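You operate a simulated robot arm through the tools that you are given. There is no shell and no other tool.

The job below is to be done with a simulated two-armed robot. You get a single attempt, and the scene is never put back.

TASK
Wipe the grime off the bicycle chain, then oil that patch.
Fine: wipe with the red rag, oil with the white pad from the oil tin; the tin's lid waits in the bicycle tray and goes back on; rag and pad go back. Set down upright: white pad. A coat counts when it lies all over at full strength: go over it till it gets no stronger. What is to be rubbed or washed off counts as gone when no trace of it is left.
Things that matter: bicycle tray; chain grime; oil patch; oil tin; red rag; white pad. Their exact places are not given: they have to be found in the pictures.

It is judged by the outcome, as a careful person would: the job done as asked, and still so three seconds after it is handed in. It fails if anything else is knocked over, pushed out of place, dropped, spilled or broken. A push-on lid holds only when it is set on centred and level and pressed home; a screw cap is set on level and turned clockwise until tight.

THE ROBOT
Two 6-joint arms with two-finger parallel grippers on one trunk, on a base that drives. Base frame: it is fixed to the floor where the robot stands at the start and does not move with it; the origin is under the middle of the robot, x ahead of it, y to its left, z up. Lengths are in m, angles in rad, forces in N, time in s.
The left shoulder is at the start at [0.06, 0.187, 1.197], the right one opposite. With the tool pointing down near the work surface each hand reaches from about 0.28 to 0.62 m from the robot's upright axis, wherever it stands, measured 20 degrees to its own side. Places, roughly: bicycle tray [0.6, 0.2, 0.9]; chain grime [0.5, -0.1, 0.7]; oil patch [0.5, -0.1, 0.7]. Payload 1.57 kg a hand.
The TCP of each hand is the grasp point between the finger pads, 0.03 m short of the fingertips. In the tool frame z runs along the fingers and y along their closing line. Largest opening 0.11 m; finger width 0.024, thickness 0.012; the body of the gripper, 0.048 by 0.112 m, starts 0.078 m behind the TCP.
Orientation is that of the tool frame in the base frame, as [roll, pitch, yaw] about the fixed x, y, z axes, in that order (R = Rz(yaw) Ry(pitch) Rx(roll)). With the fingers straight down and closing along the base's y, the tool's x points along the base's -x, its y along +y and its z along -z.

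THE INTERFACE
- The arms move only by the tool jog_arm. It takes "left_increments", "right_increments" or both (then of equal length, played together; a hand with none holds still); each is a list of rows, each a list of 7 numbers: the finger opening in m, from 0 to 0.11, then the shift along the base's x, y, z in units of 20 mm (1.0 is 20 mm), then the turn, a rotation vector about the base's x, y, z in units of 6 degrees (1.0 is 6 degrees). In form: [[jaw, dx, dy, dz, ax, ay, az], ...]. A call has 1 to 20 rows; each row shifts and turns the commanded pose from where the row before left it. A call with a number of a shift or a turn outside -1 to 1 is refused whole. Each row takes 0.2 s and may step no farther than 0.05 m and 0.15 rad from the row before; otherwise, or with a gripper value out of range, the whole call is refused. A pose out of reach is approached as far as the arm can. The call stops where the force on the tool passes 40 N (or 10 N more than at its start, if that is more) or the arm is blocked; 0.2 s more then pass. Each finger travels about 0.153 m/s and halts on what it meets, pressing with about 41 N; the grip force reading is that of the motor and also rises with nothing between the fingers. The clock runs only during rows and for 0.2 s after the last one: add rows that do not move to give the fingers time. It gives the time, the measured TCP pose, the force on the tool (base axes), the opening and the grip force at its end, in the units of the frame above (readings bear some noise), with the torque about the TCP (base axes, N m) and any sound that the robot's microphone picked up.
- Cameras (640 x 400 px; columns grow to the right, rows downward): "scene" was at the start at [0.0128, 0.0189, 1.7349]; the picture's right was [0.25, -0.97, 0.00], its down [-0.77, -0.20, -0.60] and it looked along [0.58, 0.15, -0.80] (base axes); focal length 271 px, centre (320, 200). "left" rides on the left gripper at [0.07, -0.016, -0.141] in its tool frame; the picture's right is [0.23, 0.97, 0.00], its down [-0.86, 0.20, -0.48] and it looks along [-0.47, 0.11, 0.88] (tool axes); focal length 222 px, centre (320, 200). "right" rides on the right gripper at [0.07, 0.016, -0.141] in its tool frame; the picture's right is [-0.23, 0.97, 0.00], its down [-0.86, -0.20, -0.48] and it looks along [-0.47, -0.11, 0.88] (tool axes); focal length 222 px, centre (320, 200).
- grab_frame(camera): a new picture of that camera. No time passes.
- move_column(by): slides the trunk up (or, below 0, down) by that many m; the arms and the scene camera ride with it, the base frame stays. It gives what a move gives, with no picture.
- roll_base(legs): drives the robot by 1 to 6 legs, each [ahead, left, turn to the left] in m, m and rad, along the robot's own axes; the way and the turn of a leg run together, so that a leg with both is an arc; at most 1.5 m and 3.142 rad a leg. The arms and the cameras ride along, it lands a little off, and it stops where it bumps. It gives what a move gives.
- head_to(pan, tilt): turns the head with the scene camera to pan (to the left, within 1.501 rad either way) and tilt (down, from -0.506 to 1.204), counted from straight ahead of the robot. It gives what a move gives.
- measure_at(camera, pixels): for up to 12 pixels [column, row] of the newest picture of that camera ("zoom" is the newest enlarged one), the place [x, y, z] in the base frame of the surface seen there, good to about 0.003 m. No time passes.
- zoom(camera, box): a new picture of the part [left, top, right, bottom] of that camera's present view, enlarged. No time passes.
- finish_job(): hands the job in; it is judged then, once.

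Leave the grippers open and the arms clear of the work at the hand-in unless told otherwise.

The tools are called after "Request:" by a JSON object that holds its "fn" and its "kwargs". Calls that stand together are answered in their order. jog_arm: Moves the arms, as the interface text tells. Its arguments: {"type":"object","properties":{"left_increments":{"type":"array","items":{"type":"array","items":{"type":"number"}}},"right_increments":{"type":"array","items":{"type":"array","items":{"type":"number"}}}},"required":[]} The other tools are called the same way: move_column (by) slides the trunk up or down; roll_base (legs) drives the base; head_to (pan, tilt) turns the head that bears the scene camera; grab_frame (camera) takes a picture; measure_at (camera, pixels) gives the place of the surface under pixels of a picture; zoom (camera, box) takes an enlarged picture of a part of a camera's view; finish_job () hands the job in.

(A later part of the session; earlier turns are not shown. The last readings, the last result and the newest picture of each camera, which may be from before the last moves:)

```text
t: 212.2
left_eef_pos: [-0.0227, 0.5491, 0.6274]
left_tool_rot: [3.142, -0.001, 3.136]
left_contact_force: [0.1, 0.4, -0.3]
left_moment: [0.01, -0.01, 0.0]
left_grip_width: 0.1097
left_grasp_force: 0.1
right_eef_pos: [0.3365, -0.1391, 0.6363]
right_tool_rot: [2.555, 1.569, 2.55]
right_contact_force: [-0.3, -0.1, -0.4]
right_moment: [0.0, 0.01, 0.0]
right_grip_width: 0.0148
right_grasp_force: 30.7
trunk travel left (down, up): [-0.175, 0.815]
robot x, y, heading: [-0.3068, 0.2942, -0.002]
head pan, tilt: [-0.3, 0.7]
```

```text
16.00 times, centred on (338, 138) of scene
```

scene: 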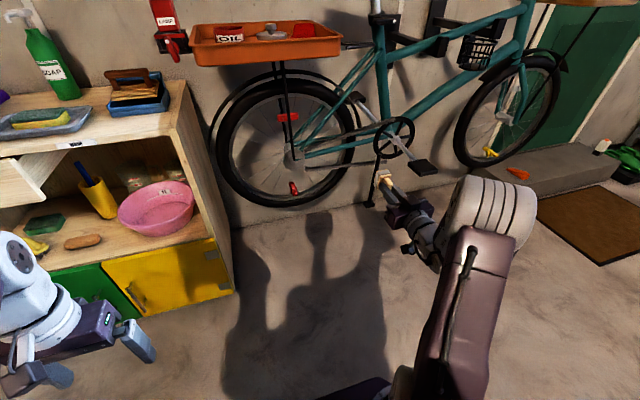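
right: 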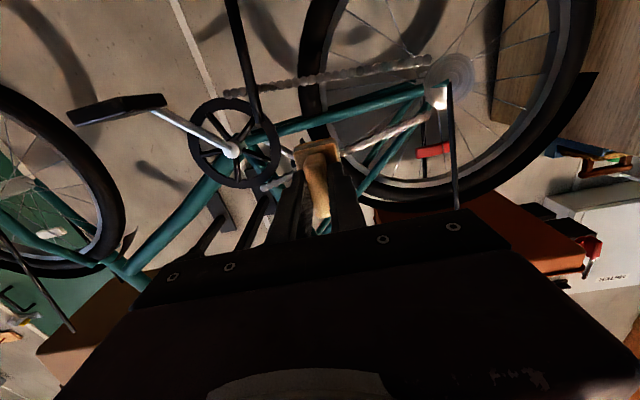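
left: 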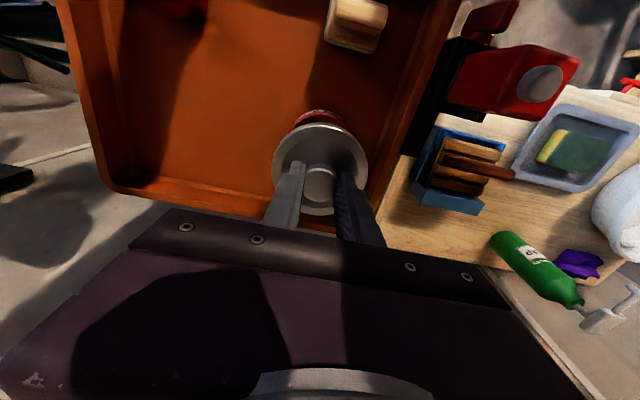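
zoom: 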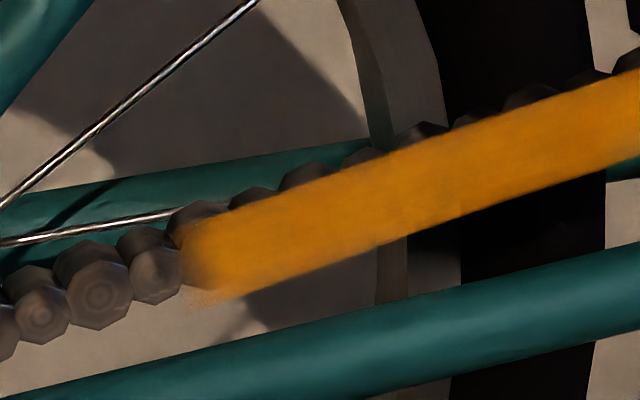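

The coat is an even amber rectangle with soft edges. To be sure of the ends I make one more pass reaching 10 mm past each end. First back to contact at the right end.

Request:
{"fn": "jog_arm", "kwargs": {"right_increments": [[0.0, 1, 0, 1, 0, 0, 0], [0.0, 1, 0, 1, 0, 0, 0], [0.0, 1, -0.3, 0.8, 0, 0, 0], [0.0, 0.9, 0, 0.05, 0, 0, 0], [0.0, 0.2, 0, 0, 0, 0, 0], [0.0, 0.15, 0, 0, 0, 0, 0], [0.0, 0.1, 0, 0, 0, 0, 0], [0.0, 0, 0, 0, 0, 0, 0]]}}

```text
t: 214.0
left_eef_pos: [-0.0227, 0.5489, 0.6275]
left_tool_rot: [-3.141, -0.001, 3.136]
left_contact_force: [0.2, 0.7, 0.3]
left_moment: [0.03, 0.01, -0.02]
left_grip_width: 0.11
left_grasp_force: 0.0
right_eef_pos: [0.4224, -0.148, 0.6933]
right_tool_rot: [2.625, 1.566, 2.619]
right_contact_force: [-0.1, 0.5, -0.2]
right_moment: [0.02, 0.0, -0.04]
right_grip_width: 0.0148
right_grasp_force: 30.5
trunk travel left (down, up): [-0.175, 0.815]
robot x, y, heading: [-0.3047, 0.2945, 0.002]
head pan, tilt: [-0.3, 0.7]
```

Request:
{"fn": "jog_arm", "kwargs": {"right_increments": [[0.0, 0.08, 0, 0.05, 0, 0, 0], [0.0, 0.06, 0, 0, 0, 0, 0], [0.0, 0.05, 0, 0, 0, 0, 0], [0.0, 0, 0, 0, 0, 0, 0]]}}

```text
t: 215.0
left_eef_pos: [-0.0239, 0.5489, 0.6267]
left_tool_rot: [-3.142, 0.001, 3.137]
left_contact_force: [0.1, 0.0, 0.2]
left_moment: [-0.01, -0.01, 0.01]
left_grip_width: 0.1102
left_grasp_force: 0.0
right_eef_pos: [0.4247, -0.1474, 0.6959]
right_tool_rot: [2.578, 1.568, 2.576]
right_contact_force: [-15.0, 3.4, -4.9]
right_moment: [-0.06, 0.52, 0.5]
right_grip_width: 0.0149
right_grasp_force: 31.0
trunk travel left (down, up): [-0.175, 0.815]
robot x, y, heading: [-0.3021, 0.2963, -0.005]
head pan, tilt: [-0.3, 0.7]
```

15 N of contact at the right end. Full slow pass to the left in two calls.

Request:
{"fn": "jog_arm", "kwargs": {"right_increments": [[0.0, 0, 0.4, -0.08, 0, 0, 0], [0.0, 0, 0.4, -0.08, 0, 0, 0], [0.0, 0, -0.4, 0.08, 0, 0, 0], [0.0, 0, -0.4, 0.08, 0, 0, 0], [0.0, 0, 0.4, -0.08, 0, 0, 0], [0.0, 0, 0.4, -0.08, 0, 0, 0], [0.0, 0, 0.4, -0.08, 0, 0, 0], [0.0, 0, 0.4, -0.08, 0, 0, 0], [0.0, 0, 0.4, -0.08, 0, 0, 0], [0.0, 0, 0.4, -0.08, 0, 0, 0], [0.0, 0, 0.4, -0.08, 0, 0, 0], [0.0, 0, 0.4, -0.08, 0, 0, 0], [0.0, 0, 0.4, -0.08, 0, 0, 0], [0.0, 0, 0.4, -0.08, 0, 0, 0]]}}

Request:
{"fn": "jog_arm", "kwargs": {"right_increments": [[0.0, 0, 0.4, -0.08, 0, 0, 0], [0.0, 0, 0.4, -0.08, 0, 0, 0], [0.0, 0, 0.4, -0.08, 0, 0, 0], [0.0, 0, 0.4, -0.08, 0, 0, 0], [0.0, 0, 0.4, -0.08, 0, 0, 0], [0.0, 0, 0.4, -0.08, 0, 0, 0], [0.0, 0, 0.4, -0.08, 0, 0, 0], [0.0, 0, 0.4, -0.08, 0, 0, 0], [0.0, 0, 0.4, -0.08, 0, 0, 0]]}}

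Request:
{"fn": "zoom", "kwargs": {"camera": "scene", "box": [310, 100, 406, 160]}}

```text
t: 218.0
left_eef_pos: [-0.0242, 0.5475, 0.6266]
left_tool_rot: [-3.141, 0.003, 3.137]
left_contact_force: [0.3, -0.7, 1.1]
left_moment: [-0.03, 0.02, 0.0]
left_grip_width: 0.1101
left_grasp_force: 0.0
right_eef_pos: [0.4255, -0.0682, 0.6806]
right_tool_rot: [1.965, 1.57, 1.96]
right_contact_force: [-14.1, -3.8, 0.2]
right_moment: [-0.05, 0.19, -0.01]
right_grip_width: 0.0152
right_grasp_force: 31.0
trunk travel left (down, up): [-0.175, 0.815]
robot x, y, heading: [-0.3011, 0.2979, 0.001]
head pan, tilt: [-0.3, 0.7]
```

```text
t: 220.0
left_eef_pos: [-0.0235, 0.5479, 0.6271]
left_tool_rot: [3.141, 0.001, 3.137]
left_contact_force: [-0.7, 0.2, -0.7]
left_moment: [-0.01, 0.01, 0.03]
left_grip_width: 0.1099
left_grasp_force: 0.2
right_eef_pos: [0.4249, 0.005, 0.6647]
right_tool_rot: [2.211, 1.568, 2.208]
right_contact_force: [-5.7, -1.1, -0.4]
right_moment: [-0.05, 0.08, -0.01]
right_grip_width: 0.0148
right_grasp_force: 30.6
trunk travel left (down, up): [-0.175, 0.815]
robot x, y, heading: [-0.3038, 0.2941, -0.002]
head pan, tilt: [-0.3, 0.7]
```

```text
6.67 times, centred on (358, 130) of scene
```

zoom: 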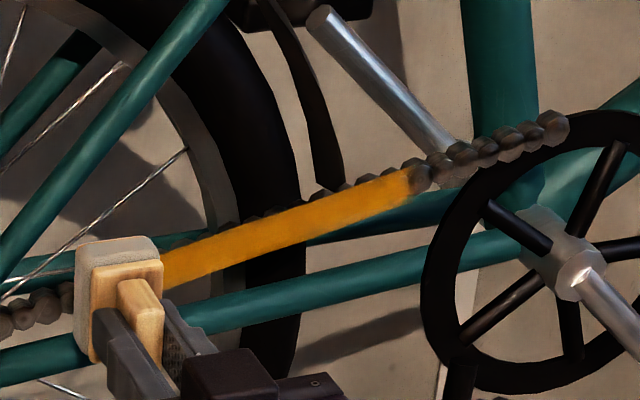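

I press 1 mm more at the left end and rub to and fro across it, then back off and inspect.

Request:
{"fn": "jog_arm", "kwargs": {"right_increments": [[0.0, 0.05, 0, 0, 0, 0, 0], [0.0, 0, 0.3, -0.03, 0, 0, 0], [0.0, 0, -0.4, 0.08, 0, 0, 0], [0.0, 0, -0.4, 0.08, 0, 0, 0], [0.0, 0, -0.4, 0.08, 0, 0, 0], [0.0, 0, 0.4, -0.04, 0, 0, 0], [0.0, 0, 0.4, -0.04, 0, 0, 0], [0.0, 0, 0.4, -0.04, 0, 0, 0], [0.0, 0, -0.4, 0.04, 0, 0, 0], [0.0, 0, -0.4, 0.08, 0, 0, 0], [0.0, 0, -0.4, 0.08, 0, 0, 0], [0.0, 0, -0.4, 0.08, 0, 0, 0]]}}

Request:
{"fn": "jog_arm", "kwargs": {"right_increments": [[0.0, -0.5, 0, 0, 0, 0, 0], [0.0, -1, -0.3, -0.5, 0, 0, 0], [0.0, -1, -1, -1, 0, 0, 0], [0.0, -1, -1, -1, 0, 0, 0], [0.0, -1, -1, -0.5, 0, 0, 0], [0.0, 0, -1, 0, 0, 0, 0], [0.0, 0, 0, 0, 0, 0, 0]]}}

Request:
{"fn": "zoom", "kwargs": {"camera": "scene", "box": [318, 108, 382, 148]}}

Request:
{"fn": "zoom", "kwargs": {"camera": "scene", "box": [350, 112, 382, 132]}}

Request:
{"fn": "zoom", "kwargs": {"camera": "scene", "box": [322, 128, 354, 148]}}

```text
t: 222.6
left_eef_pos: [-0.0252, 0.5481, 0.6283]
left_tool_rot: [-3.139, 0.004, 3.137]
left_contact_force: [0.3, 0.6, 0.8]
left_moment: [-0.02, 0.02, -0.01]
left_grip_width: 0.1099
left_grasp_force: 0.1
right_eef_pos: [0.4257, -0.021, 0.6762]
right_tool_rot: [1.083, 1.569, 1.078]
right_contact_force: [-28.9, 9.5, -2.3]
right_moment: [0.16, 0.61, 0.89]
right_grip_width: 0.0153
right_grasp_force: 30.8
trunk travel left (down, up): [-0.175, 0.815]
robot x, y, heading: [-0.3052, 0.2954, -0.006]
head pan, tilt: [-0.3, 0.7]
```

```text
t: 224.2
left_eef_pos: [-0.0227, 0.5499, 0.6288]
left_tool_rot: [-3.141, -0.001, 3.138]
left_contact_force: [-0.5, -0.4, 0.3]
left_moment: [0.02, 0.01, -0.03]
left_grip_width: 0.1099
left_grasp_force: 0.1
right_eef_pos: [0.3379, -0.1101, 0.6125]
right_tool_rot: [2.525, 1.566, 2.521]
right_contact_force: [0.3, -0.3, -0.4]
right_moment: [0.02, 0.03, -0.01]
right_grip_width: 0.0151
right_grasp_force: 30.9
trunk travel left (down, up): [-0.175, 0.815]
robot x, y, heading: [-0.2999, 0.2944, -0.005]
head pan, tilt: [-0.3, 0.7]
```

```text
10.00 times, centred on (350, 128) of scene
```

zoom: 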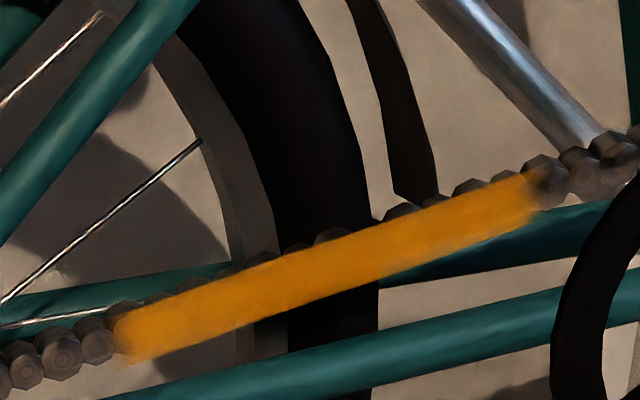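

```text
16.00 times, centred on (366, 122) of scene
```

zoom: 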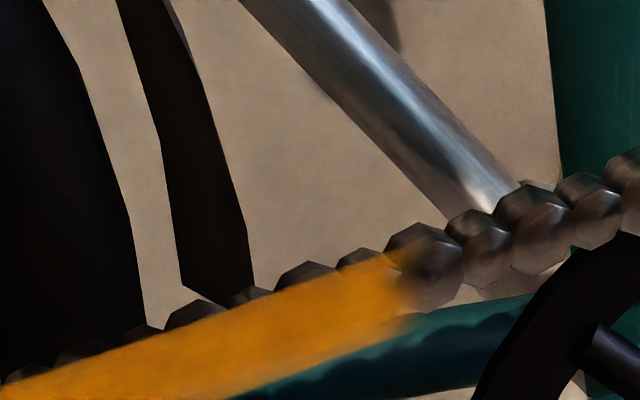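

```text
16.00 times, centred on (338, 138) of scene
```

zoom: 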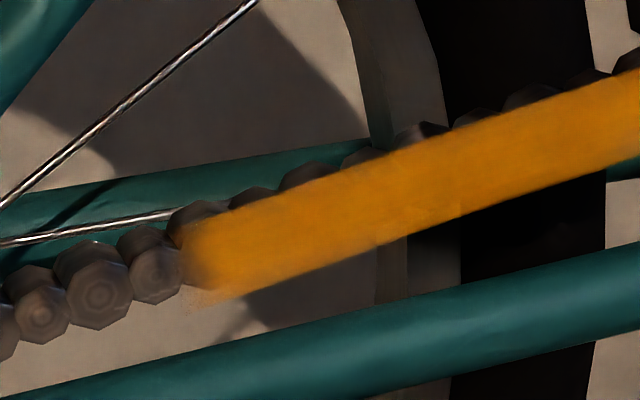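

No change from the previous picture: the coat is saturated all over. Now I bring the pad back. I retrace the way: back to (0.238,−0.10,0.628), then turn to tool-down.

Request:
{"fn": "jog_arm", "kwargs": {"right_increments": [[0.0, -1, 0.1, 0.15, 0, 0, 0], [0.0, -1, 0.1, 0.15, 0, 0, 0], [0.0, -1, 0.1, 0.15, 0, 0, 0], [0.0, -1, 0.1, 0.15, 0, 0, 0], [0.0, -1, 0.1, 0.15, 0, 0, 0], [0.0, -0.2, 0, -0.2, 0, 0.98, 0], [0.0, -0.2, 0, -0.2, 0, 1, 0], [0.0, -0.2, 0, -0.2, 0, 1, 0], [0.0, -0.2, 0, -0.2, 0, 1, 0], [0.0, 0, 0, 0, 0, 0, 0]]}}

```text
t: 226.4
left_eef_pos: [-0.0221, 0.5472, 0.6277]
left_tool_rot: [3.141, 0.001, 3.136]
left_contact_force: [0.3, -1.1, -0.1]
left_moment: [0.0, 0.01, -0.01]
left_grip_width: 0.1098
left_grasp_force: 0.1
right_eef_pos: [0.2218, -0.0985, 0.612]
right_tool_rot: [-3.141, 1.15, 3.137]
right_contact_force: [-0.8, 0.5, -1.2]
right_moment: [-0.01, 0.04, -0.01]
right_grip_width: 0.0148
right_grasp_force: 30.9
trunk travel left (down, up): [-0.175, 0.815]
robot x, y, heading: [-0.3025, 0.2958, -0.006]
head pan, tilt: [-0.3, 0.7]
```

Turning back works. Remaining 66° in two batches at this spot.

Request:
{"fn": "jog_arm", "kwargs": {"right_increments": [[0.0, -0.2, 0, -0.1, 0, 1, 0], [0.0, -0.2, 0, -0.1, 0, 1, 0], [0.0, -0.2, 0, 0, 0, 1, 0], [0.0, 0, 0, 0, 0, 1, 0], [0.0, 0, 0, 0, 0, 1, 0], [0.0, 0, 0, 0, 0, 1, 0]]}}

Request:
{"fn": "jog_arm", "kwargs": {"right_increments": [[0.0, 0, 0, 0, 0, 1, 0], [0.0, 0, 0, 0, 0, 1, 0], [0.0, 0, 0, 0, 0, 1, 0], [0.0, 0, 0, 0, 0, 1, 0], [0.0, 0, 0, 0, 0, 1, 0], [0.0, 0, 0, 0, 0, 0, 0]]}}

Request:
{"fn": "grab_frame", "kwargs": {"camera": "scene"}}

Request:
{"fn": "grab_frame", "kwargs": {"camera": "right"}}

```text
t: 227.8
left_eef_pos: [-0.0225, 0.5479, 0.6268]
left_tool_rot: [-3.142, 0.0, 3.136]
left_contact_force: [-0.6, -0.1, -0.2]
left_moment: [0.03, 0.02, 0.04]
left_grip_width: 0.11
left_grasp_force: 0.0
right_eef_pos: [0.2099, -0.0975, 0.6077]
right_tool_rot: [-3.136, 0.523, 3.141]
right_contact_force: [0.0, -0.2, -0.1]
right_moment: [-0.01, 0.0, 0.01]
right_grip_width: 0.0148
right_grasp_force: 31.5
trunk travel left (down, up): [-0.175, 0.815]
robot x, y, heading: [-0.306, 0.2922, -0.007]
head pan, tilt: [-0.3, 0.7]
```

```text
t: 229.2
left_eef_pos: [-0.0231, 0.5483, 0.6276]
left_tool_rot: [3.141, 0.001, 3.136]
left_contact_force: [0.7, -0.3, -0.1]
left_moment: [-0.02, 0.04, 0.0]
left_grip_width: 0.11
left_grasp_force: 0.1
right_eef_pos: [0.2102, -0.097, 0.6056]
right_tool_rot: [-3.136, -0.002, 3.139]
right_contact_force: [0.8, 0.0, -0.9]
right_moment: [0.0, 0.01, 0.02]
right_grip_width: 0.0151
right_grasp_force: 31.2
trunk travel left (down, up): [-0.175, 0.815]
robot x, y, heading: [-0.3062, 0.2912, -0.008]
head pan, tilt: [-0.3, 0.7]
```

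```text
taken
```

scene: 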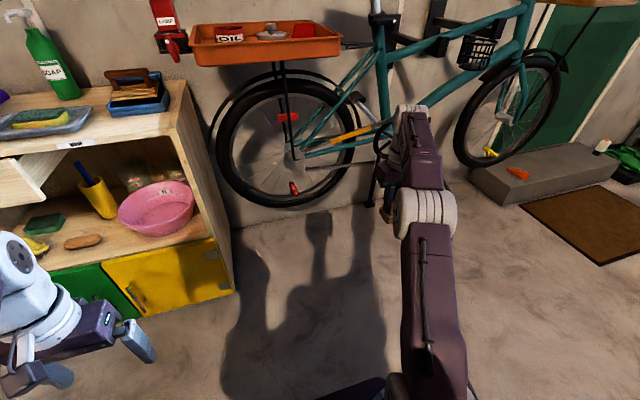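

```text
taken
```

right: 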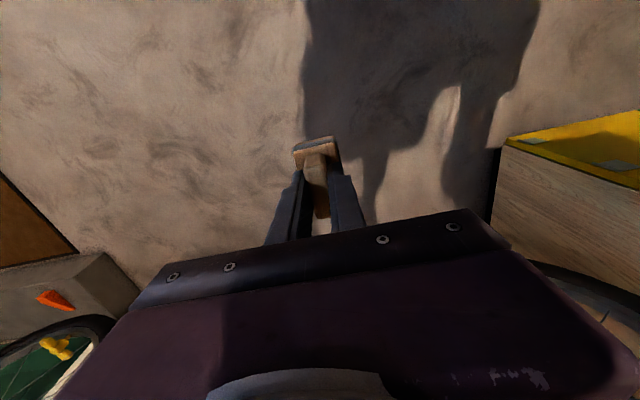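

Tool-down again with the pad intact. I raise the trunk 0.6 m in two moves and turn the hand back +90° (original pad direction).

Request:
{"fn": "move_column", "kwargs": {"by": 0.3}}

Request:
{"fn": "move_column", "kwargs": {"by": 0.3}}

Request:
{"fn": "jog_arm", "kwargs": {"right_increments": [[0.0, 0, 0, 0, 0, 0, 1], [0.0, 0, 0, 0, 0, 0, 1], [0.0, 0, 0, 0, 0, 0, 1], [0.0, 0, 0, 0, 0, 0, 1], [0.0, 0, 0, 0, 0, 0, 1], [0.0, 0, 0, 0, 0, 0, 1], [0.0, 0, 0, 0, 0, 0, 1], [0.0, 0, 0, 0, 0, 0, 1], [0.0, 0, 0, 0, 0, 0, 1], [0.0, 0, 0, 0, 0, 0, 1], [0.0, 0, 0, 0, 0, 0, 1], [0.0, 0, 0, 0, 0, 0, 1], [0.0, 0, 0, 0, 0, 0, 1], [0.0, 0, 0, 0, 0, 0, 1], [0.0, 0, 0, 0, 0, 0, 1], [0.0, 0, 0, 0, 0, 0, 0]]}}

```text
t: 232.2
left_eef_pos: [-0.0224, 0.5471, 0.9267]
left_tool_rot: [3.141, 0.0, 3.136]
left_contact_force: [-0.9, 0.4, 0.1]
left_moment: [-0.01, -0.01, 0.03]
left_grip_width: 0.1099
left_grasp_force: 0.1
right_eef_pos: [0.2082, -0.0975, 0.9069]
right_tool_rot: [-3.137, -0.001, 3.14]
right_contact_force: [0.1, 0.7, -0.8]
right_moment: [-0.02, -0.07, 0.03]
right_grip_width: 0.0148
right_grasp_force: 31.7
trunk travel left (down, up): [-0.475, 0.515]
robot x, y, heading: [-0.3046, 0.2906, -0.013]
head pan, tilt: [-0.3, 0.7]
```

```text
t: 235.2
left_eef_pos: [-0.0226, 0.5475, 1.2276]
left_tool_rot: [-3.141, -0.001, 3.137]
left_contact_force: [0.4, -0.6, 0.2]
left_moment: [0.02, 0.01, -0.01]
left_grip_width: 0.1102
left_grasp_force: 0.1
right_eef_pos: [0.2102, -0.0973, 1.2057]
right_tool_rot: [-3.135, -0.001, 3.138]
right_contact_force: [0.5, 0.2, -1.2]
right_moment: [0.01, 0.02, 0.04]
right_grip_width: 0.0147
right_grasp_force: 30.4
trunk travel left (down, up): [-0.775, 0.215]
robot x, y, heading: [-0.3061, 0.2933, -0.003]
head pan, tilt: [-0.3, 0.7]
```

```text
t: 238.6
left_eef_pos: [-0.0235, 0.548, 1.2272]
left_tool_rot: [3.141, 0.0, 3.137]
left_contact_force: [0.2, -0.4, 0.3]
left_moment: [0.05, 0.0, 0.03]
left_grip_width: 0.1099
left_grasp_force: 0.1
right_eef_pos: [0.2095, -0.0978, 1.2067]
right_tool_rot: [-3.137, -0.002, -1.57]
right_contact_force: [0.0, -0.5, -0.2]
right_moment: [0.03, 0.03, 0.02]
right_grip_width: 0.015
right_grasp_force: 31.0
trunk travel left (down, up): [-0.775, 0.215]
robot x, y, heading: [-0.3035, 0.2949, -0.006]
head pan, tilt: [-0.3, 0.7]
```

Yaw is −90° again. I swing the hand inward to about (0.08,0.325) ahead of driving.

Request:
{"fn": "jog_arm", "kwargs": {"right_increments": [[0.0, -0.3, 0.96, 0, 0, 0, 0], [0.0, -0.3, 0.96, 0, 0, 0, 0], [0.0, -0.3, 0.96, 0, 0, 0, 0], [0.0, -0.3, 0.96, 0, 0, 0, 0], [0.0, -0.3, 0.96, 0, 0, 0, 0], [0.0, -0.3, 0.96, 0, 0, 0, 0], [0.0, -0.3, 0.96, 0, 0, 0, 0], [0.0, -0.3, 0.96, 0, 0, 0, 0], [0.0, -0.3, 0.96, 0, 0, 0, 0], [0.0, -0.3, 0.96, 0, 0, 0, 0], [0.0, -0.3, 0.96, 0, 0, 0, 0]]}}

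Request:
{"fn": "jog_arm", "kwargs": {"right_increments": [[0.0, -0.3, 0.96, 0, 0, 0, 0], [0.0, -0.3, 0.96, 0, 0, 0, 0], [0.0, -0.3, 0.96, 0, 0, 0, 0], [0.0, -0.3, 0.96, 0, 0, 0, 0], [0.0, -0.3, 0.96, 0, 0, 0, 0], [0.0, -0.3, 0.96, 0, 0, 0, 0], [0.0, -0.3, 0.96, 0, 0, 0, 0], [0.0, -0.3, 0.96, 0, 0, 0, 0], [0.0, -0.3, 0.96, 0, 0, 0, 0], [0.0, -0.3, 0.96, 0, 0, 0, 0], [0.0, -0.3, 0.96, 0, 0, 0, 0], [0.0, 0, 0, 0, 0, 0, 0]]}}

Request:
{"fn": "grab_frame", "kwargs": {"camera": "scene"}}

```text
t: 241.0
left_eef_pos: [-0.0236, 0.5479, 1.2274]
left_tool_rot: [3.141, 0.001, 3.137]
left_contact_force: [0.1, 0.1, 0.2]
left_moment: [0.0, 0.01, 0.03]
left_grip_width: 0.1099
left_grasp_force: 0.1
right_eef_pos: [0.1437, 0.1141, 1.2069]
right_tool_rot: [-3.137, -0.001, -1.573]
right_contact_force: [0.4, 0.2, -0.3]
right_moment: [-0.03, 0.02, -0.03]
right_grip_width: 0.0151
right_grasp_force: 30.9
trunk travel left (down, up): [-0.775, 0.215]
robot x, y, heading: [-0.3036, 0.2937, -0.003]
head pan, tilt: [-0.3, 0.7]
```

```text
t: 243.6
left_eef_pos: [-0.0218, 0.5485, 1.2277]
left_tool_rot: [3.141, 0.003, 3.135]
left_contact_force: [0.2, 0.6, 0.1]
left_moment: [-0.01, -0.02, 0.01]
left_grip_width: 0.1097
left_grasp_force: 0.1
right_eef_pos: [0.0766, 0.3248, 1.2065]
right_tool_rot: [-3.137, 0.0, -1.573]
right_contact_force: [-0.3, -0.3, -0.5]
right_moment: [0.02, 0.03, 0.0]
right_grip_width: 0.0149
right_grasp_force: 30.8
trunk travel left (down, up): [-0.775, 0.215]
robot x, y, heading: [-0.3028, 0.2938, -0.006]
head pan, tilt: [-0.3, 0.7]
```

```text
taken
```

scene: 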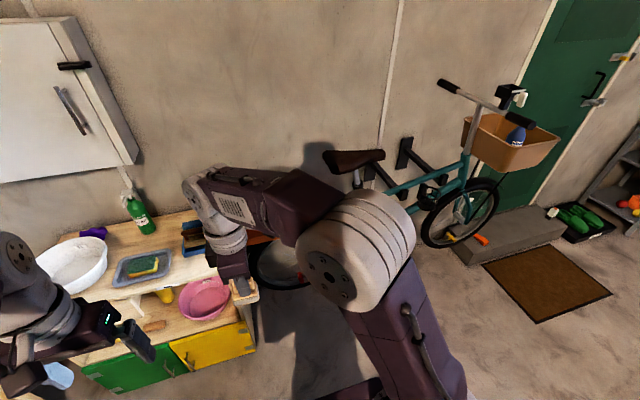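

Both hands at z≈1.2, clear of all. I drive 0.07 right, then 0.395 ahead.

Request:
{"fn": "roll_base", "kwargs": {"legs": [[0.0, -0.07, 0.0], [0.395, 0.0, 0.0]]}}

Request:
{"fn": "head_to", "kwargs": {"pan": 0.0, "tilt": 1.0}}

Request:
{"fn": "grab_frame", "kwargs": {"camera": "scene"}}

Request:
{"fn": "grab_frame", "kwargs": {"camera": "right"}}

```text
t: 246.7
left_eef_pos: [0.3667, 0.4793, 1.2274]
left_tool_rot: [3.141, 0.003, -3.138]
left_contact_force: [-0.2, 0.1, 0.0]
left_moment: [0.03, -0.02, 0.01]
left_grip_width: 0.11
left_grasp_force: 0.1
right_eef_pos: [0.4677, 0.2572, 1.2071]
right_tool_rot: [-3.136, 0.001, -1.564]
right_contact_force: [0.3, -0.2, -0.8]
right_moment: [0.0, -0.05, 0.01]
right_grip_width: 0.015
right_grasp_force: 31.5
trunk travel left (down, up): [-0.775, 0.215]
robot x, y, heading: [0.0888, 0.2221, 0.002]
head pan, tilt: [-0.3, 0.7]
```

```text
t: 247.5
left_eef_pos: [0.3685, 0.4803, 1.2262]
left_tool_rot: [-3.141, 0.0, -3.137]
left_contact_force: [-0.1, -0.3, 0.2]
left_moment: [-0.04, 0.02, 0.0]
left_grip_width: 0.11
left_grasp_force: 0.1
right_eef_pos: [0.4705, 0.258, 1.2066]
right_tool_rot: [-3.139, 0.001, -1.565]
right_contact_force: [-0.2, -0.4, 0.2]
right_moment: [0.02, 0.01, 0.02]
right_grip_width: 0.015
right_grasp_force: 30.9
trunk travel left (down, up): [-0.775, 0.215]
robot x, y, heading: [0.0854, 0.2247, 0.005]
head pan, tilt: [0.0, 1.0]
```

```text
taken
```

scene: 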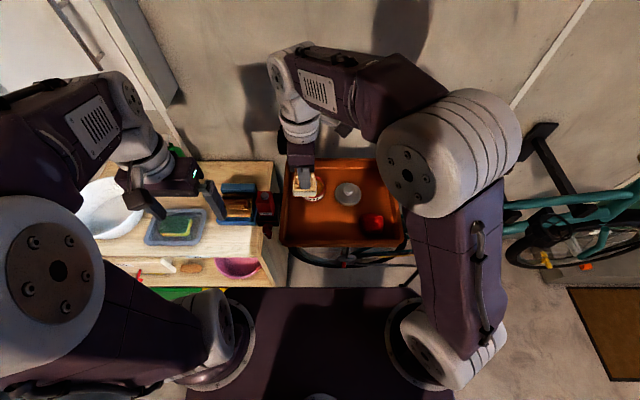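

```text
taken
```

right: 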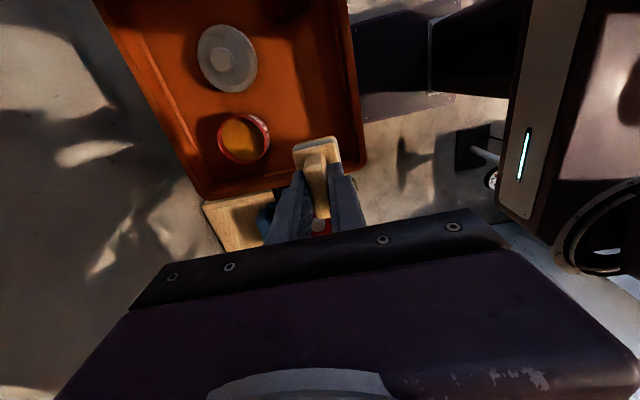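

The pad is over its home. I align to (0.475,0.2545) and descend to 8 mm above the rest height.

Request:
{"fn": "jog_arm", "kwargs": {"right_increments": [[0.0, 0.22, -0.17, -1, 0, 0, 0], [0.0, 0, 0, -1, 0, 0, 0], [0.0, 0, 0, -1, 0, 0, 0], [0.0, 0, 0, -1, 0, 0, 0], [0.0, 0, 0, -1, 0, 0, 0], [0.0, 0, 0, -1, 0, 0, 0], [0.0, 0, 0, -1, 0, 0, 0], [0.0, 0, 0, -1, 0, 0, 0], [0.0, 0, 0, -0.9, 0, 0, 0], [0.0, 0, 0, -0.4, 0, 0, 0], [0.0, 0, 0, 0, 0, 0, 0]]}}

Request:
{"fn": "zoom", "kwargs": {"camera": "scene", "box": [270, 150, 414, 250]}}

```text
t: 249.9
left_eef_pos: [0.3672, 0.4796, 1.2266]
left_tool_rot: [-3.141, 0.0, -3.138]
left_contact_force: [0.0, -0.5, 0.5]
left_moment: [0.0, 0.0, 0.0]
left_grip_width: 0.1099
left_grasp_force: 0.1
right_eef_pos: [0.4743, 0.2543, 1.0216]
right_tool_rot: [-3.136, -0.001, -1.565]
right_contact_force: [-0.5, -0.3, 0.1]
right_moment: [-0.02, -0.01, 0.01]
right_grip_width: 0.0148
right_grasp_force: 30.9
trunk travel left (down, up): [-0.775, 0.215]
robot x, y, heading: [0.0919, 0.2262, 0.007]
head pan, tilt: [0.0, 1.0]
```

```text
4.00 times, centred on (342, 200) of scene
```

zoom: 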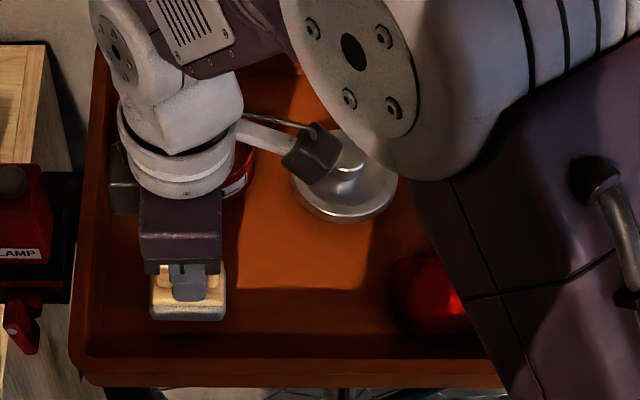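

Now I lower in 1.5 mm steps to touch.

Request:
{"fn": "jog_arm", "kwargs": {"right_increments": [[0.0, 0, 0, -0.15, 0, 0, 0], [0.0, 0, 0, -0.1, 0, 0, 0], [0.0, 0, 0, -0.08, 0, 0, 0], [0.0, 0, 0, 0, 0, 0, 0]]}}

Request:
{"fn": "jog_arm", "kwargs": {"right_increments": [[0.0, 0, 0, -0.06, 0, 0, 0], [0.0, 0, 0, -0.06, 0, 0, 0], [0.0, 0, 0, 0, 0, 0, 0]]}}

```text
t: 250.9
left_eef_pos: [0.3672, 0.4801, 1.2263]
left_tool_rot: [3.141, 0.0, -3.138]
left_contact_force: [-0.3, 0.1, -0.8]
left_moment: [-0.01, -0.01, -0.01]
left_grip_width: 0.1099
left_grasp_force: 0.1
right_eef_pos: [0.4732, 0.2545, 1.0134]
right_tool_rot: [-3.137, 0.0, -1.563]
right_contact_force: [-0.1, 0.1, -0.6]
right_moment: [0.0, 0.0, 0.0]
right_grip_width: 0.015
right_grasp_force: 30.3
trunk travel left (down, up): [-0.775, 0.215]
robot x, y, heading: [0.0937, 0.2237, 0.005]
head pan, tilt: [0.0, 1.0]
```

```text
t: 251.7
left_eef_pos: [0.3676, 0.4811, 1.2263]
left_tool_rot: [3.141, -0.001, -3.137]
left_contact_force: [-0.1, -0.3, -0.5]
left_moment: [0.01, 0.0, 0.0]
left_grip_width: 0.1098
left_grasp_force: 0.1
right_eef_pos: [0.4738, 0.2556, 1.0114]
right_tool_rot: [-3.135, 0.001, -1.563]
right_contact_force: [0.1, 0.4, 0.4]
right_moment: [0.05, -0.03, 0.01]
right_grip_width: 0.015
right_grasp_force: 30.8
trunk travel left (down, up): [-0.775, 0.215]
robot x, y, heading: [0.0904, 0.2237, 0.002]
head pan, tilt: [0.0, 1.0]
```

Request:
{"fn": "jog_arm", "kwargs": {"right_increments": [[0.0, 0, 0, -0.05, 0, 0, 0], [0.0, 0, 0, -0.05, 0, 0, 0], [0.0, 0, 0, 0, 0, 0, 0]]}}

```text
t: 252.5
left_eef_pos: [0.3671, 0.4798, 1.2281]
left_tool_rot: [-3.141, 0.0, -3.137]
left_contact_force: [-0.1, 0.6, 0.6]
left_moment: [-0.04, 0.02, -0.04]
left_grip_width: 0.1101
left_grasp_force: 0.1
right_eef_pos: [0.4731, 0.2549, 1.0106]
right_tool_rot: [-3.135, 0.0, -1.563]
right_contact_force: [1.2, -0.4, 6.7]
right_moment: [-0.16, 0.0, 0.0]
right_grip_width: 0.015
right_grasp_force: 30.7
trunk travel left (down, up): [-0.775, 0.215]
robot x, y, heading: [0.0893, 0.2235, 0.005]
head pan, tilt: [0.0, 1.0]
```

The pad stands on the floor (6.7 N). I open gently and rise.

Request:
{"fn": "jog_arm", "kwargs": {"right_increments": [[0.018, 0, 0, 0.03, 0, 0, 0], [0.025, 0, 0, 0, 0, 0, 0], [0.035, 0, 0, 0, 0, 0, 0], [0.045, 0, 0, 0, 0, 0, 0], [0.045, 0, 0, 0, 0, 0, 0], [0.045, 0, 0, 0.5, 0, 0, 0], [0.045, 0, 0, 1, 0, 0, 0], [0.045, 0, 0, 1, 0, 0, 0], [0.045, 0, 0, 1, 0, 0, 0], [0.045, 0, 0, 1, 0, 0, 0], [0.045, 0, 0, 1, 0, 0, 0], [0.045, 0, 0, 0, 0, 0, 0]]}}

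Request:
{"fn": "grab_frame", "kwargs": {"camera": "right"}}

Request:
{"fn": "zoom", "kwargs": {"camera": "scene", "box": [270, 150, 414, 250]}}

```text
t: 255.1
left_eef_pos: [0.3672, 0.4808, 1.2275]
left_tool_rot: [-3.14, 0.001, -3.138]
left_contact_force: [0.6, 0.0, 0.4]
left_moment: [0.0, 0.02, -0.01]
left_grip_width: 0.1098
left_grasp_force: 0.0
right_eef_pos: [0.474, 0.2549, 1.121]
right_tool_rot: [-3.136, 0.002, -1.565]
right_contact_force: [0.0, 0.4, -0.9]
right_moment: [0.04, 0.01, -0.01]
right_grip_width: 0.045
right_grasp_force: 0.1
trunk travel left (down, up): [-0.775, 0.215]
robot x, y, heading: [0.0936, 0.2218, 0.001]
head pan, tilt: [0.0, 1.0]
```

```text
taken
```

right: 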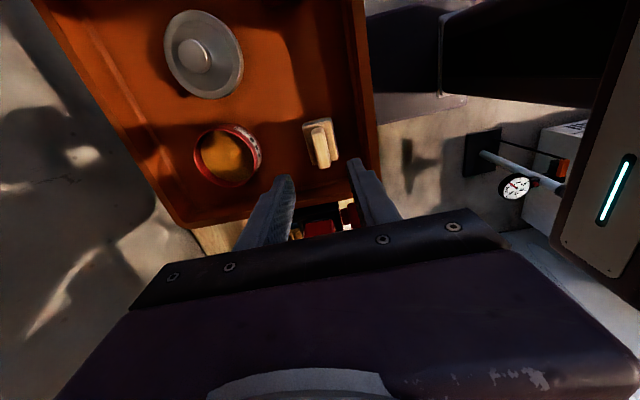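

```text
4.00 times, centred on (342, 200) of scene
```

zoom: 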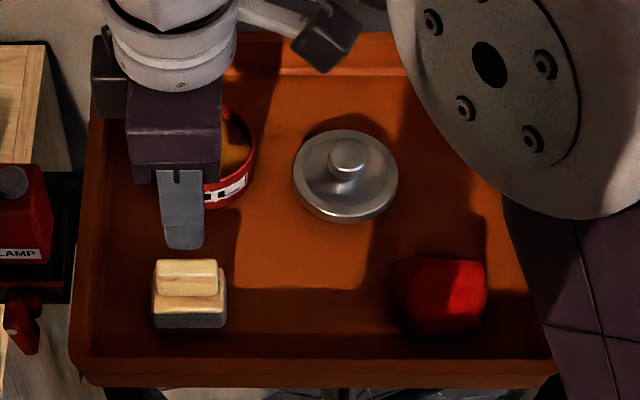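

The pad stands upright in its place. Next the lid, with the right hand (closing along x): I move over the lid at (0.581,0.135).

Request:
{"fn": "jog_arm", "kwargs": {"right_increments": [[0.06, 0.89, -1, 0, 0, 0, 0], [0.06, 0.89, -1, 0, 0, 0, 0], [0.06, 0.89, -1, 0, 0, 0, 0], [0.06, 0.89, -1, 0, 0, 0, 0], [0.06, 0.89, -1, 0, 0, 0, 0], [0.06, 0.89, -1, 0, 0, 0, 0], [0.06, 0, 0, 0, 0, 0, 0]]}}

Request:
{"fn": "grab_frame", "kwargs": {"camera": "right"}}

Request:
{"fn": "grab_frame", "kwargs": {"camera": "scene"}}

Request:
{"fn": "zoom", "kwargs": {"camera": "scene", "box": [280, 160, 344, 240]}}

```text
t: 256.7
left_eef_pos: [0.3671, 0.4812, 1.2269]
left_tool_rot: [-3.141, 0.002, -3.138]
left_contact_force: [-0.3, 0.2, 0.8]
left_moment: [-0.02, -0.02, 0.01]
left_grip_width: 0.1102
left_grasp_force: 0.1
right_eef_pos: [0.5798, 0.1333, 1.1215]
right_tool_rot: [-3.137, 0.0, -1.562]
right_contact_force: [-0.2, 0.0, 0.2]
right_moment: [-0.03, 0.0, -0.04]
right_grip_width: 0.0601
right_grasp_force: 0.0
trunk travel left (down, up): [-0.775, 0.215]
robot x, y, heading: [0.0911, 0.223, 0.001]
head pan, tilt: [0.0, 1.0]
```

```text
taken
```

right: 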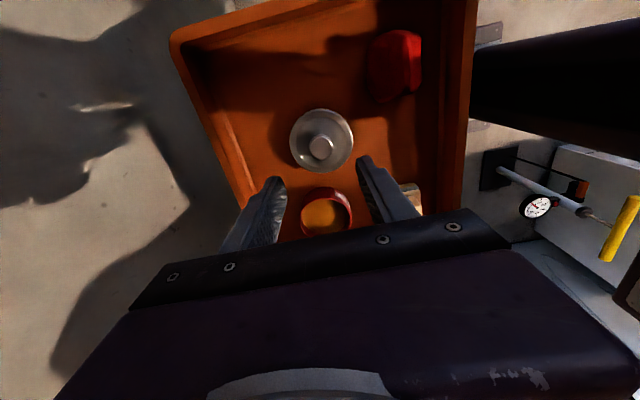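

```text
taken
```

scene: 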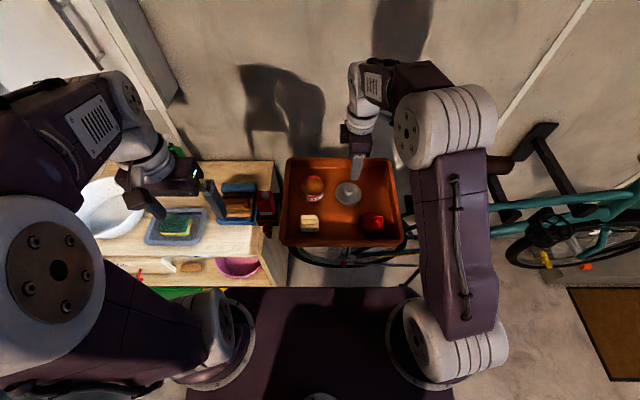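

```text
5.00 times, centred on (312, 200) of scene
```

zoom: 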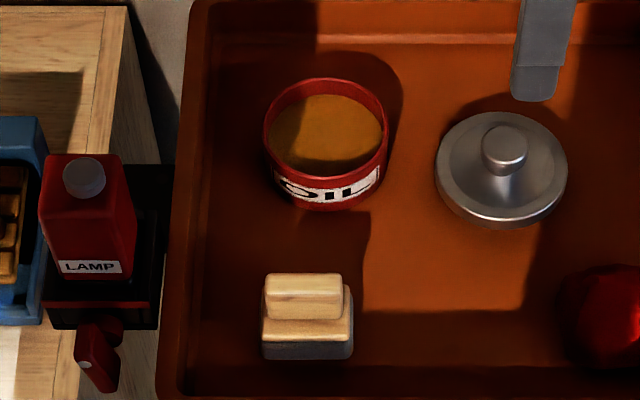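

Tin and lid are both visible. I measure rim points of the tin and the knob/lid.

Request:
{"fn": "measure_at", "kwargs": {"camera": "zoom", "pixels": [[265, 128], [387, 128], [326, 80], [326, 178], [282, 95], [370, 95], [280, 160], [372, 162]]}}

Request:
{"fn": "measure_at", "kwargs": {"camera": "zoom", "pixels": [[504, 140], [484, 145], [524, 145], [504, 127], [504, 156], [438, 165], [565, 165], [502, 115], [502, 215]]}}

Request:
{"fn": "measure_at", "kwargs": {"camera": "right", "pixels": [[321, 147], [311, 147], [331, 147], [321, 138], [321, 157], [291, 140], [352, 142], [320, 110], [322, 172]]}}

```text
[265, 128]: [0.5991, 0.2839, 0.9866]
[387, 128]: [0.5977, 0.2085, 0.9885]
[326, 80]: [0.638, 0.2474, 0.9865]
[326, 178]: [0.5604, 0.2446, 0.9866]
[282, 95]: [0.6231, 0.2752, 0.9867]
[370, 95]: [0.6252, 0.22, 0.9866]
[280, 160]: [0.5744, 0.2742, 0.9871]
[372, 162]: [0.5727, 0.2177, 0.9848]
```

```text
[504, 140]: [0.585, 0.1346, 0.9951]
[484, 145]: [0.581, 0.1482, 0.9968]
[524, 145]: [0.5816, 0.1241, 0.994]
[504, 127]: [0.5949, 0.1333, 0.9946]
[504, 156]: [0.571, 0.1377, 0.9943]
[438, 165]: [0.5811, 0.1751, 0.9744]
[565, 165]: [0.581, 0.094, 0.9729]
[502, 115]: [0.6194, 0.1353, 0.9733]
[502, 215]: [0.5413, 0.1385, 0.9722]
```

```text
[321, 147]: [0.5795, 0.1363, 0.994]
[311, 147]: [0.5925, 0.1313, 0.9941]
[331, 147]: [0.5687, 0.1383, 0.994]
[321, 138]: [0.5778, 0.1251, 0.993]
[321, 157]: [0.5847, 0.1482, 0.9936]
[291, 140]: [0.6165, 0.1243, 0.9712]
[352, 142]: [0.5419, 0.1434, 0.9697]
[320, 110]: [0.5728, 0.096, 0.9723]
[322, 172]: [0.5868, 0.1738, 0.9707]
```

Tin centre (0.599,0.2466), lid centre (0.5803,0.1352). I shift 2 mm in y and descend to TCP z 1.007, then close on the knob.

Request:
{"fn": "jog_arm", "kwargs": {"right_increments": [[0.06, 0.02, 0.09, -1, 0, 0, 0], [0.06, 0, 0, -1, 0, 0, 0], [0.06, 0, 0, -1, 0, 0, 0], [0.06, 0, 0, -1, 0, 0, 0], [0.06, 0, 0, -1, 0, 0, 0], [0.06, 0, 0, -0.5, 0, 0, 0], [0.06, 0, 0, -0.25, 0, 0, 0], [0.06, 0, 0, 0, 0, 0, 0]]}}

Request:
{"fn": "zoom", "kwargs": {"camera": "scene", "box": [300, 140, 396, 220]}}

Request:
{"fn": "zoom", "kwargs": {"camera": "right", "box": [240, 110, 400, 240]}}

```text
t: 258.5
left_eef_pos: [0.3686, 0.4799, 1.2277]
left_tool_rot: [-3.14, 0.0, -3.14]
left_contact_force: [-1.2, -0.1, -0.2]
left_moment: [0.0, 0.0, 0.01]
left_grip_width: 0.1101
left_grasp_force: 0.2
right_eef_pos: [0.5822, 0.1359, 1.0043]
right_tool_rot: [-3.138, -0.001, -1.564]
right_contact_force: [-0.6, -1.0, 0.6]
right_moment: [0.02, -0.02, 0.0]
right_grip_width: 0.06
right_grasp_force: 0.0
trunk travel left (down, up): [-0.775, 0.215]
robot x, y, heading: [0.093, 0.2195, 0.002]
head pan, tilt: [0.0, 1.0]
```

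```text
5.00 times, centred on (348, 180) of scene
```

zoom: 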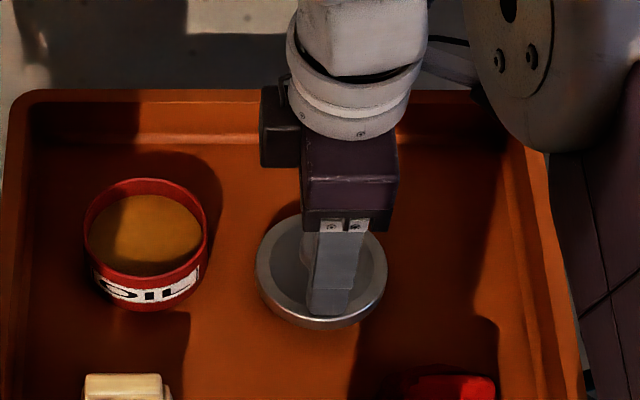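

```text
3.08 times, centred on (320, 175) of right
```

zoom: 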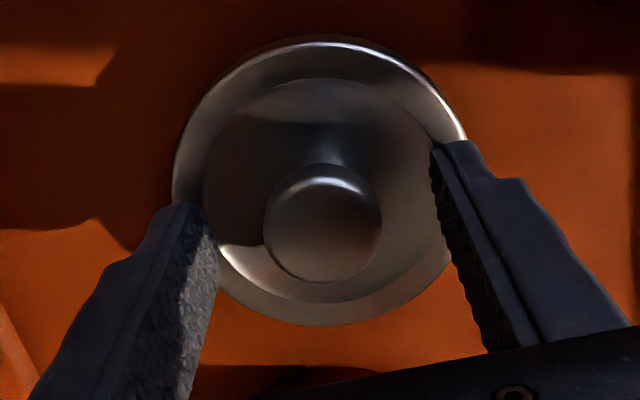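

Fingers straddle the knob. I raise 2 mm for tip clearance and close.

Request:
{"fn": "jog_arm", "kwargs": {"right_increments": [[0.06, 0, 0, 0.1, 0, 0, 0], [0.045, 0, 0, 0, 0, 0, 0], [0.032, 0, 0, 0, 0, 0, 0], [0.0, 0, 0, 0, 0, 0, 0], [0.0, 0, 0, 0, 0, 0, 0], [0.0, 0, 0, 0, 0, 0, 0]]}}

Request:
{"fn": "zoom", "kwargs": {"camera": "right", "box": [240, 110, 400, 240]}}

```text
t: 259.9
left_eef_pos: [0.3665, 0.48, 1.227]
left_tool_rot: [3.14, 0.0, -3.137]
left_contact_force: [-0.1, -0.6, -0.2]
left_moment: [0.01, 0.01, -0.01]
left_grip_width: 0.11
left_grasp_force: 0.0
right_eef_pos: [0.5802, 0.1365, 1.0085]
right_tool_rot: [-3.136, -0.001, -1.564]
right_contact_force: [1.5, 0.1, 2.6]
right_moment: [-0.01, -0.01, 0.0]
right_grip_width: 0.0251
right_grasp_force: 36.8
trunk travel left (down, up): [-0.775, 0.215]
robot x, y, heading: [0.0893, 0.2244, 0.004]
head pan, tilt: [0.0, 1.0]
```

```text
3.08 times, centred on (320, 175) of right
```

zoom: 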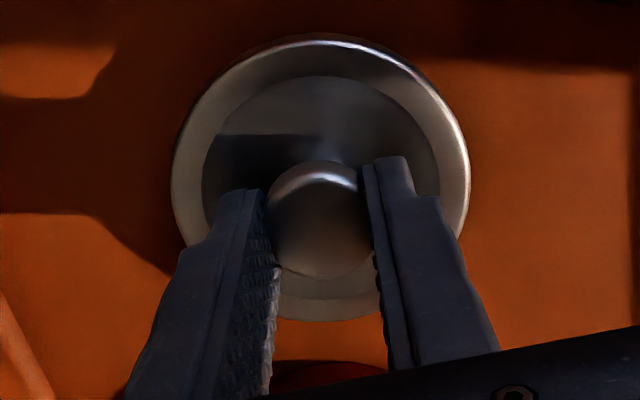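

Gripped as before (25 mm). I lift to z≈1.088.

Request:
{"fn": "jog_arm", "kwargs": {"right_increments": [[0.0, 0, 0, 0.3, 0, 0, 0], [0.0, 0, 0, 0.7, 0, 0, 0], [0.0, 0, 0, 1, 0, 0, 0], [0.0, 0, 0, 1, 0, 0, 0], [0.0, 0, 0, 1, 0, 0, 0], [0.0, 0, 0, 0, 0, 0, 0]]}}

Request:
{"fn": "grab_frame", "kwargs": {"camera": "scene"}}

Request:
{"fn": "zoom", "kwargs": {"camera": "scene", "box": [300, 140, 396, 220]}}

Request:
{"fn": "grab_frame", "kwargs": {"camera": "right"}}

```text
t: 261.3
left_eef_pos: [0.367, 0.4806, 1.2274]
left_tool_rot: [3.141, -0.001, -3.14]
left_contact_force: [-0.2, 0.6, -0.5]
left_moment: [0.0, 0.01, 0.01]
left_grip_width: 0.11
left_grasp_force: 0.1
right_eef_pos: [0.5799, 0.1354, 1.0844]
right_tool_rot: [-3.137, 0.0, -1.564]
right_contact_force: [0.1, -0.6, -0.1]
right_moment: [0.01, -0.01, 0.01]
right_grip_width: 0.025
right_grasp_force: 37.0
trunk travel left (down, up): [-0.775, 0.215]
robot x, y, heading: [0.0882, 0.224, 0.004]
head pan, tilt: [0.0, 1.0]
```

```text
taken
```

scene: 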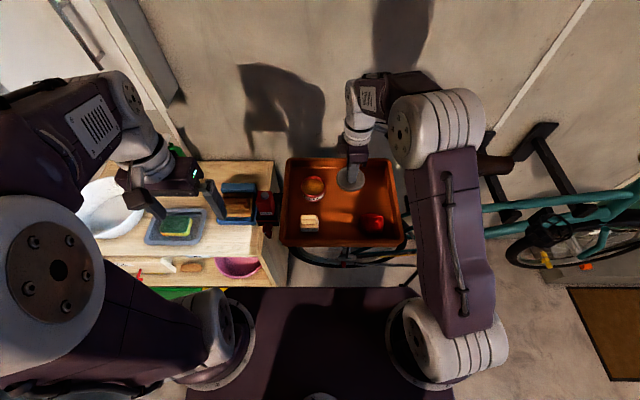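

```text
5.00 times, centred on (348, 180) of scene
```

zoom: 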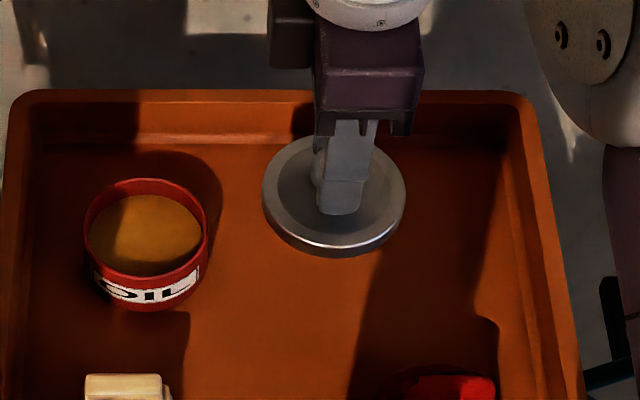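

```text
taken
```

right: 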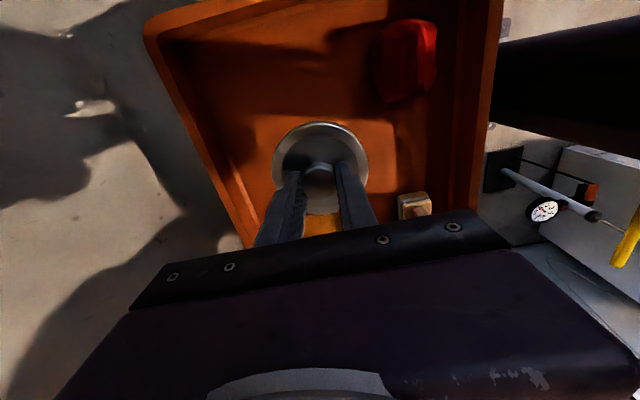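

The lid is up. I measure its rim for level and centre relative to the TCP.

Request:
{"fn": "zoom", "kwargs": {"camera": "scene", "box": [320, 155, 384, 195]}}

Request:
{"fn": "measure_at", "kwargs": {"camera": "zoom", "pixels": [[108, 175], [308, 170], [115, 150], [303, 150], [210, 230], [160, 218], [260, 215], [160, 105], [280, 115], [130, 200], [290, 195]]}}

```text
10.00 times, centred on (352, 175) of scene
```

zoom: 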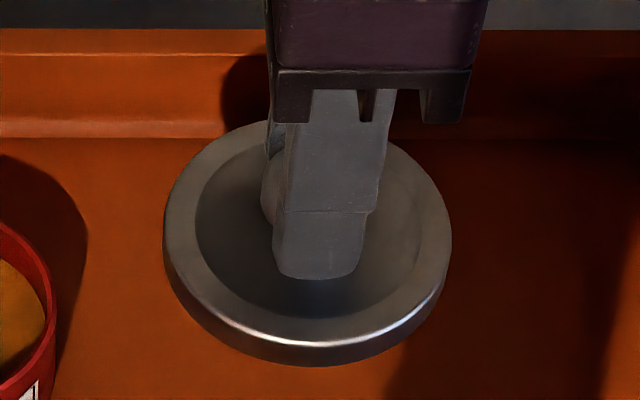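

```text
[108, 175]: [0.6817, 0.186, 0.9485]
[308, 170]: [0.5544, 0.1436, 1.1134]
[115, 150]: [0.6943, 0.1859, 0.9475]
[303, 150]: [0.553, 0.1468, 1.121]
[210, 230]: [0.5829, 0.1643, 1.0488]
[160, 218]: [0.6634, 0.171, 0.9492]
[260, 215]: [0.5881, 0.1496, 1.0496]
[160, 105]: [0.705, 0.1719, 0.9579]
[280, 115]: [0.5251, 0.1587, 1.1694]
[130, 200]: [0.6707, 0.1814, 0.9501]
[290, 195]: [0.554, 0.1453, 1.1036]
```

I retake points on the lid's rim as shown in this zoom: left (170,240), right (448,240), front (308,335), upper-left (200,155), upper-right (425,165).

Request:
{"fn": "measure_at", "kwargs": {"camera": "zoom", "pixels": [[170, 235], [446, 235], [308, 335], [200, 158], [425, 172], [190, 290], [425, 290], [240, 325], [380, 325], [175, 215], [442, 215]]}}

```text
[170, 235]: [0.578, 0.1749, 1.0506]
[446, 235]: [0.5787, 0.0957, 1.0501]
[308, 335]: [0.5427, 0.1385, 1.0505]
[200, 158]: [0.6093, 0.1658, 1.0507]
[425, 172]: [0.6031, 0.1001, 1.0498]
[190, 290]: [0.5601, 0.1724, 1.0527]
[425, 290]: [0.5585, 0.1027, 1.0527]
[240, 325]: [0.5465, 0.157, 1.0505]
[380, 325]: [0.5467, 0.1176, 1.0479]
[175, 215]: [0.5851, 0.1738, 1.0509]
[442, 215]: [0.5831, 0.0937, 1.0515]
```

The lid hangs level (z≈1.0505 all round) with its centre at (0.5805,0.1353). I move it by (+18.5,+111.3) mm to over the tin.

Request:
{"fn": "jog_arm", "kwargs": {"right_increments": [[0.0, 0.154, 0.9275, 0, 0, 0, 0], [0.0, 0.154, 0.9275, 0, 0, 0, 0], [0.0, 0.154, 0.9275, 0, 0, 0, 0], [0.0, 0.154, 0.9275, 0, 0, 0, 0], [0.0, 0.154, 0.9275, 0, 0, 0, 0], [0.0, 0.154, 0.9275, 0, 0, 0, 0], [0.0, 0, 0, 0, 0, 0, 0], [0.0, 0, 0, 0, 0, 0, 0]]}}

Request:
{"fn": "zoom", "kwargs": {"camera": "scene", "box": [276, 150, 348, 210]}}

Request:
{"fn": "grab_frame", "kwargs": {"camera": "right"}}

```text
t: 263.1
left_eef_pos: [0.3683, 0.4799, 1.2278]
left_tool_rot: [3.141, 0.001, -3.137]
left_contact_force: [0.4, -0.1, 0.2]
left_moment: [0.03, -0.01, 0.01]
left_grip_width: 0.1103
left_grasp_force: 0.0
right_eef_pos: [0.5997, 0.2491, 1.0861]
right_tool_rot: [-3.136, -0.001, -1.564]
right_contact_force: [-0.2, -0.3, -0.7]
right_moment: [-0.02, 0.02, 0.01]
right_grip_width: 0.0251
right_grasp_force: 36.3
trunk travel left (down, up): [-0.775, 0.215]
robot x, y, heading: [0.0882, 0.2231, 0.003]
head pan, tilt: [0.0, 1.0]
```

```text
6.67 times, centred on (312, 180) of scene
```

zoom: 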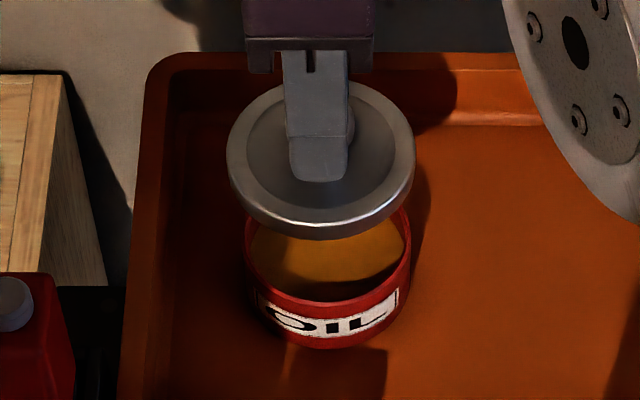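

```text
taken
```

right: 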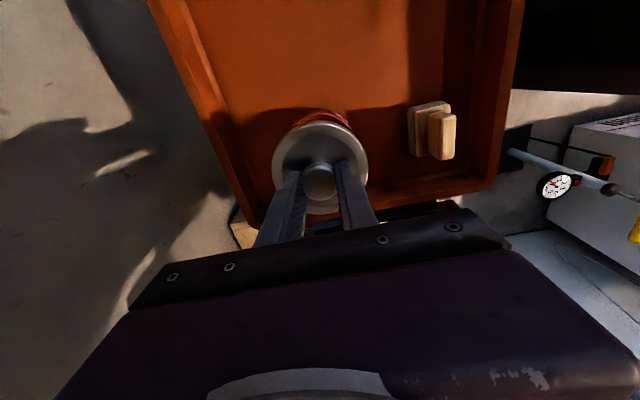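

I measure lid rim and tin rim together in this view.

Request:
{"fn": "measure_at", "kwargs": {"camera": "zoom", "pixels": [[230, 160], [411, 160], [320, 222], [238, 190], [405, 190], [262, 108], [385, 112], [270, 213], [370, 213]]}}

Request:
{"fn": "measure_at", "kwargs": {"camera": "zoom", "pixels": [[246, 245], [409, 245], [328, 298], [262, 275], [395, 275], [250, 230], [405, 230], [328, 265]]}}

```text
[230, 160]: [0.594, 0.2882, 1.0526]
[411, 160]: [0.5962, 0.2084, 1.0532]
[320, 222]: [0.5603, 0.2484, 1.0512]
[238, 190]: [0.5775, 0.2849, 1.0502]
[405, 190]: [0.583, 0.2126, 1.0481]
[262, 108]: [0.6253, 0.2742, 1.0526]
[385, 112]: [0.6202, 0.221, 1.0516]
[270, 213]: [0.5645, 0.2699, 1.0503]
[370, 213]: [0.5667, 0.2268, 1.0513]
```

```text
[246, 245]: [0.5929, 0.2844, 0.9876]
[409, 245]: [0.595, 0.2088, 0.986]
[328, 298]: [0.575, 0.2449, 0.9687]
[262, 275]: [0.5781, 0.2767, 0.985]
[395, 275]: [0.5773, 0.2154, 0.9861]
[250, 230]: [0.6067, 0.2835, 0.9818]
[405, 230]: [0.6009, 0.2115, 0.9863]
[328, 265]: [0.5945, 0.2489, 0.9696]
```

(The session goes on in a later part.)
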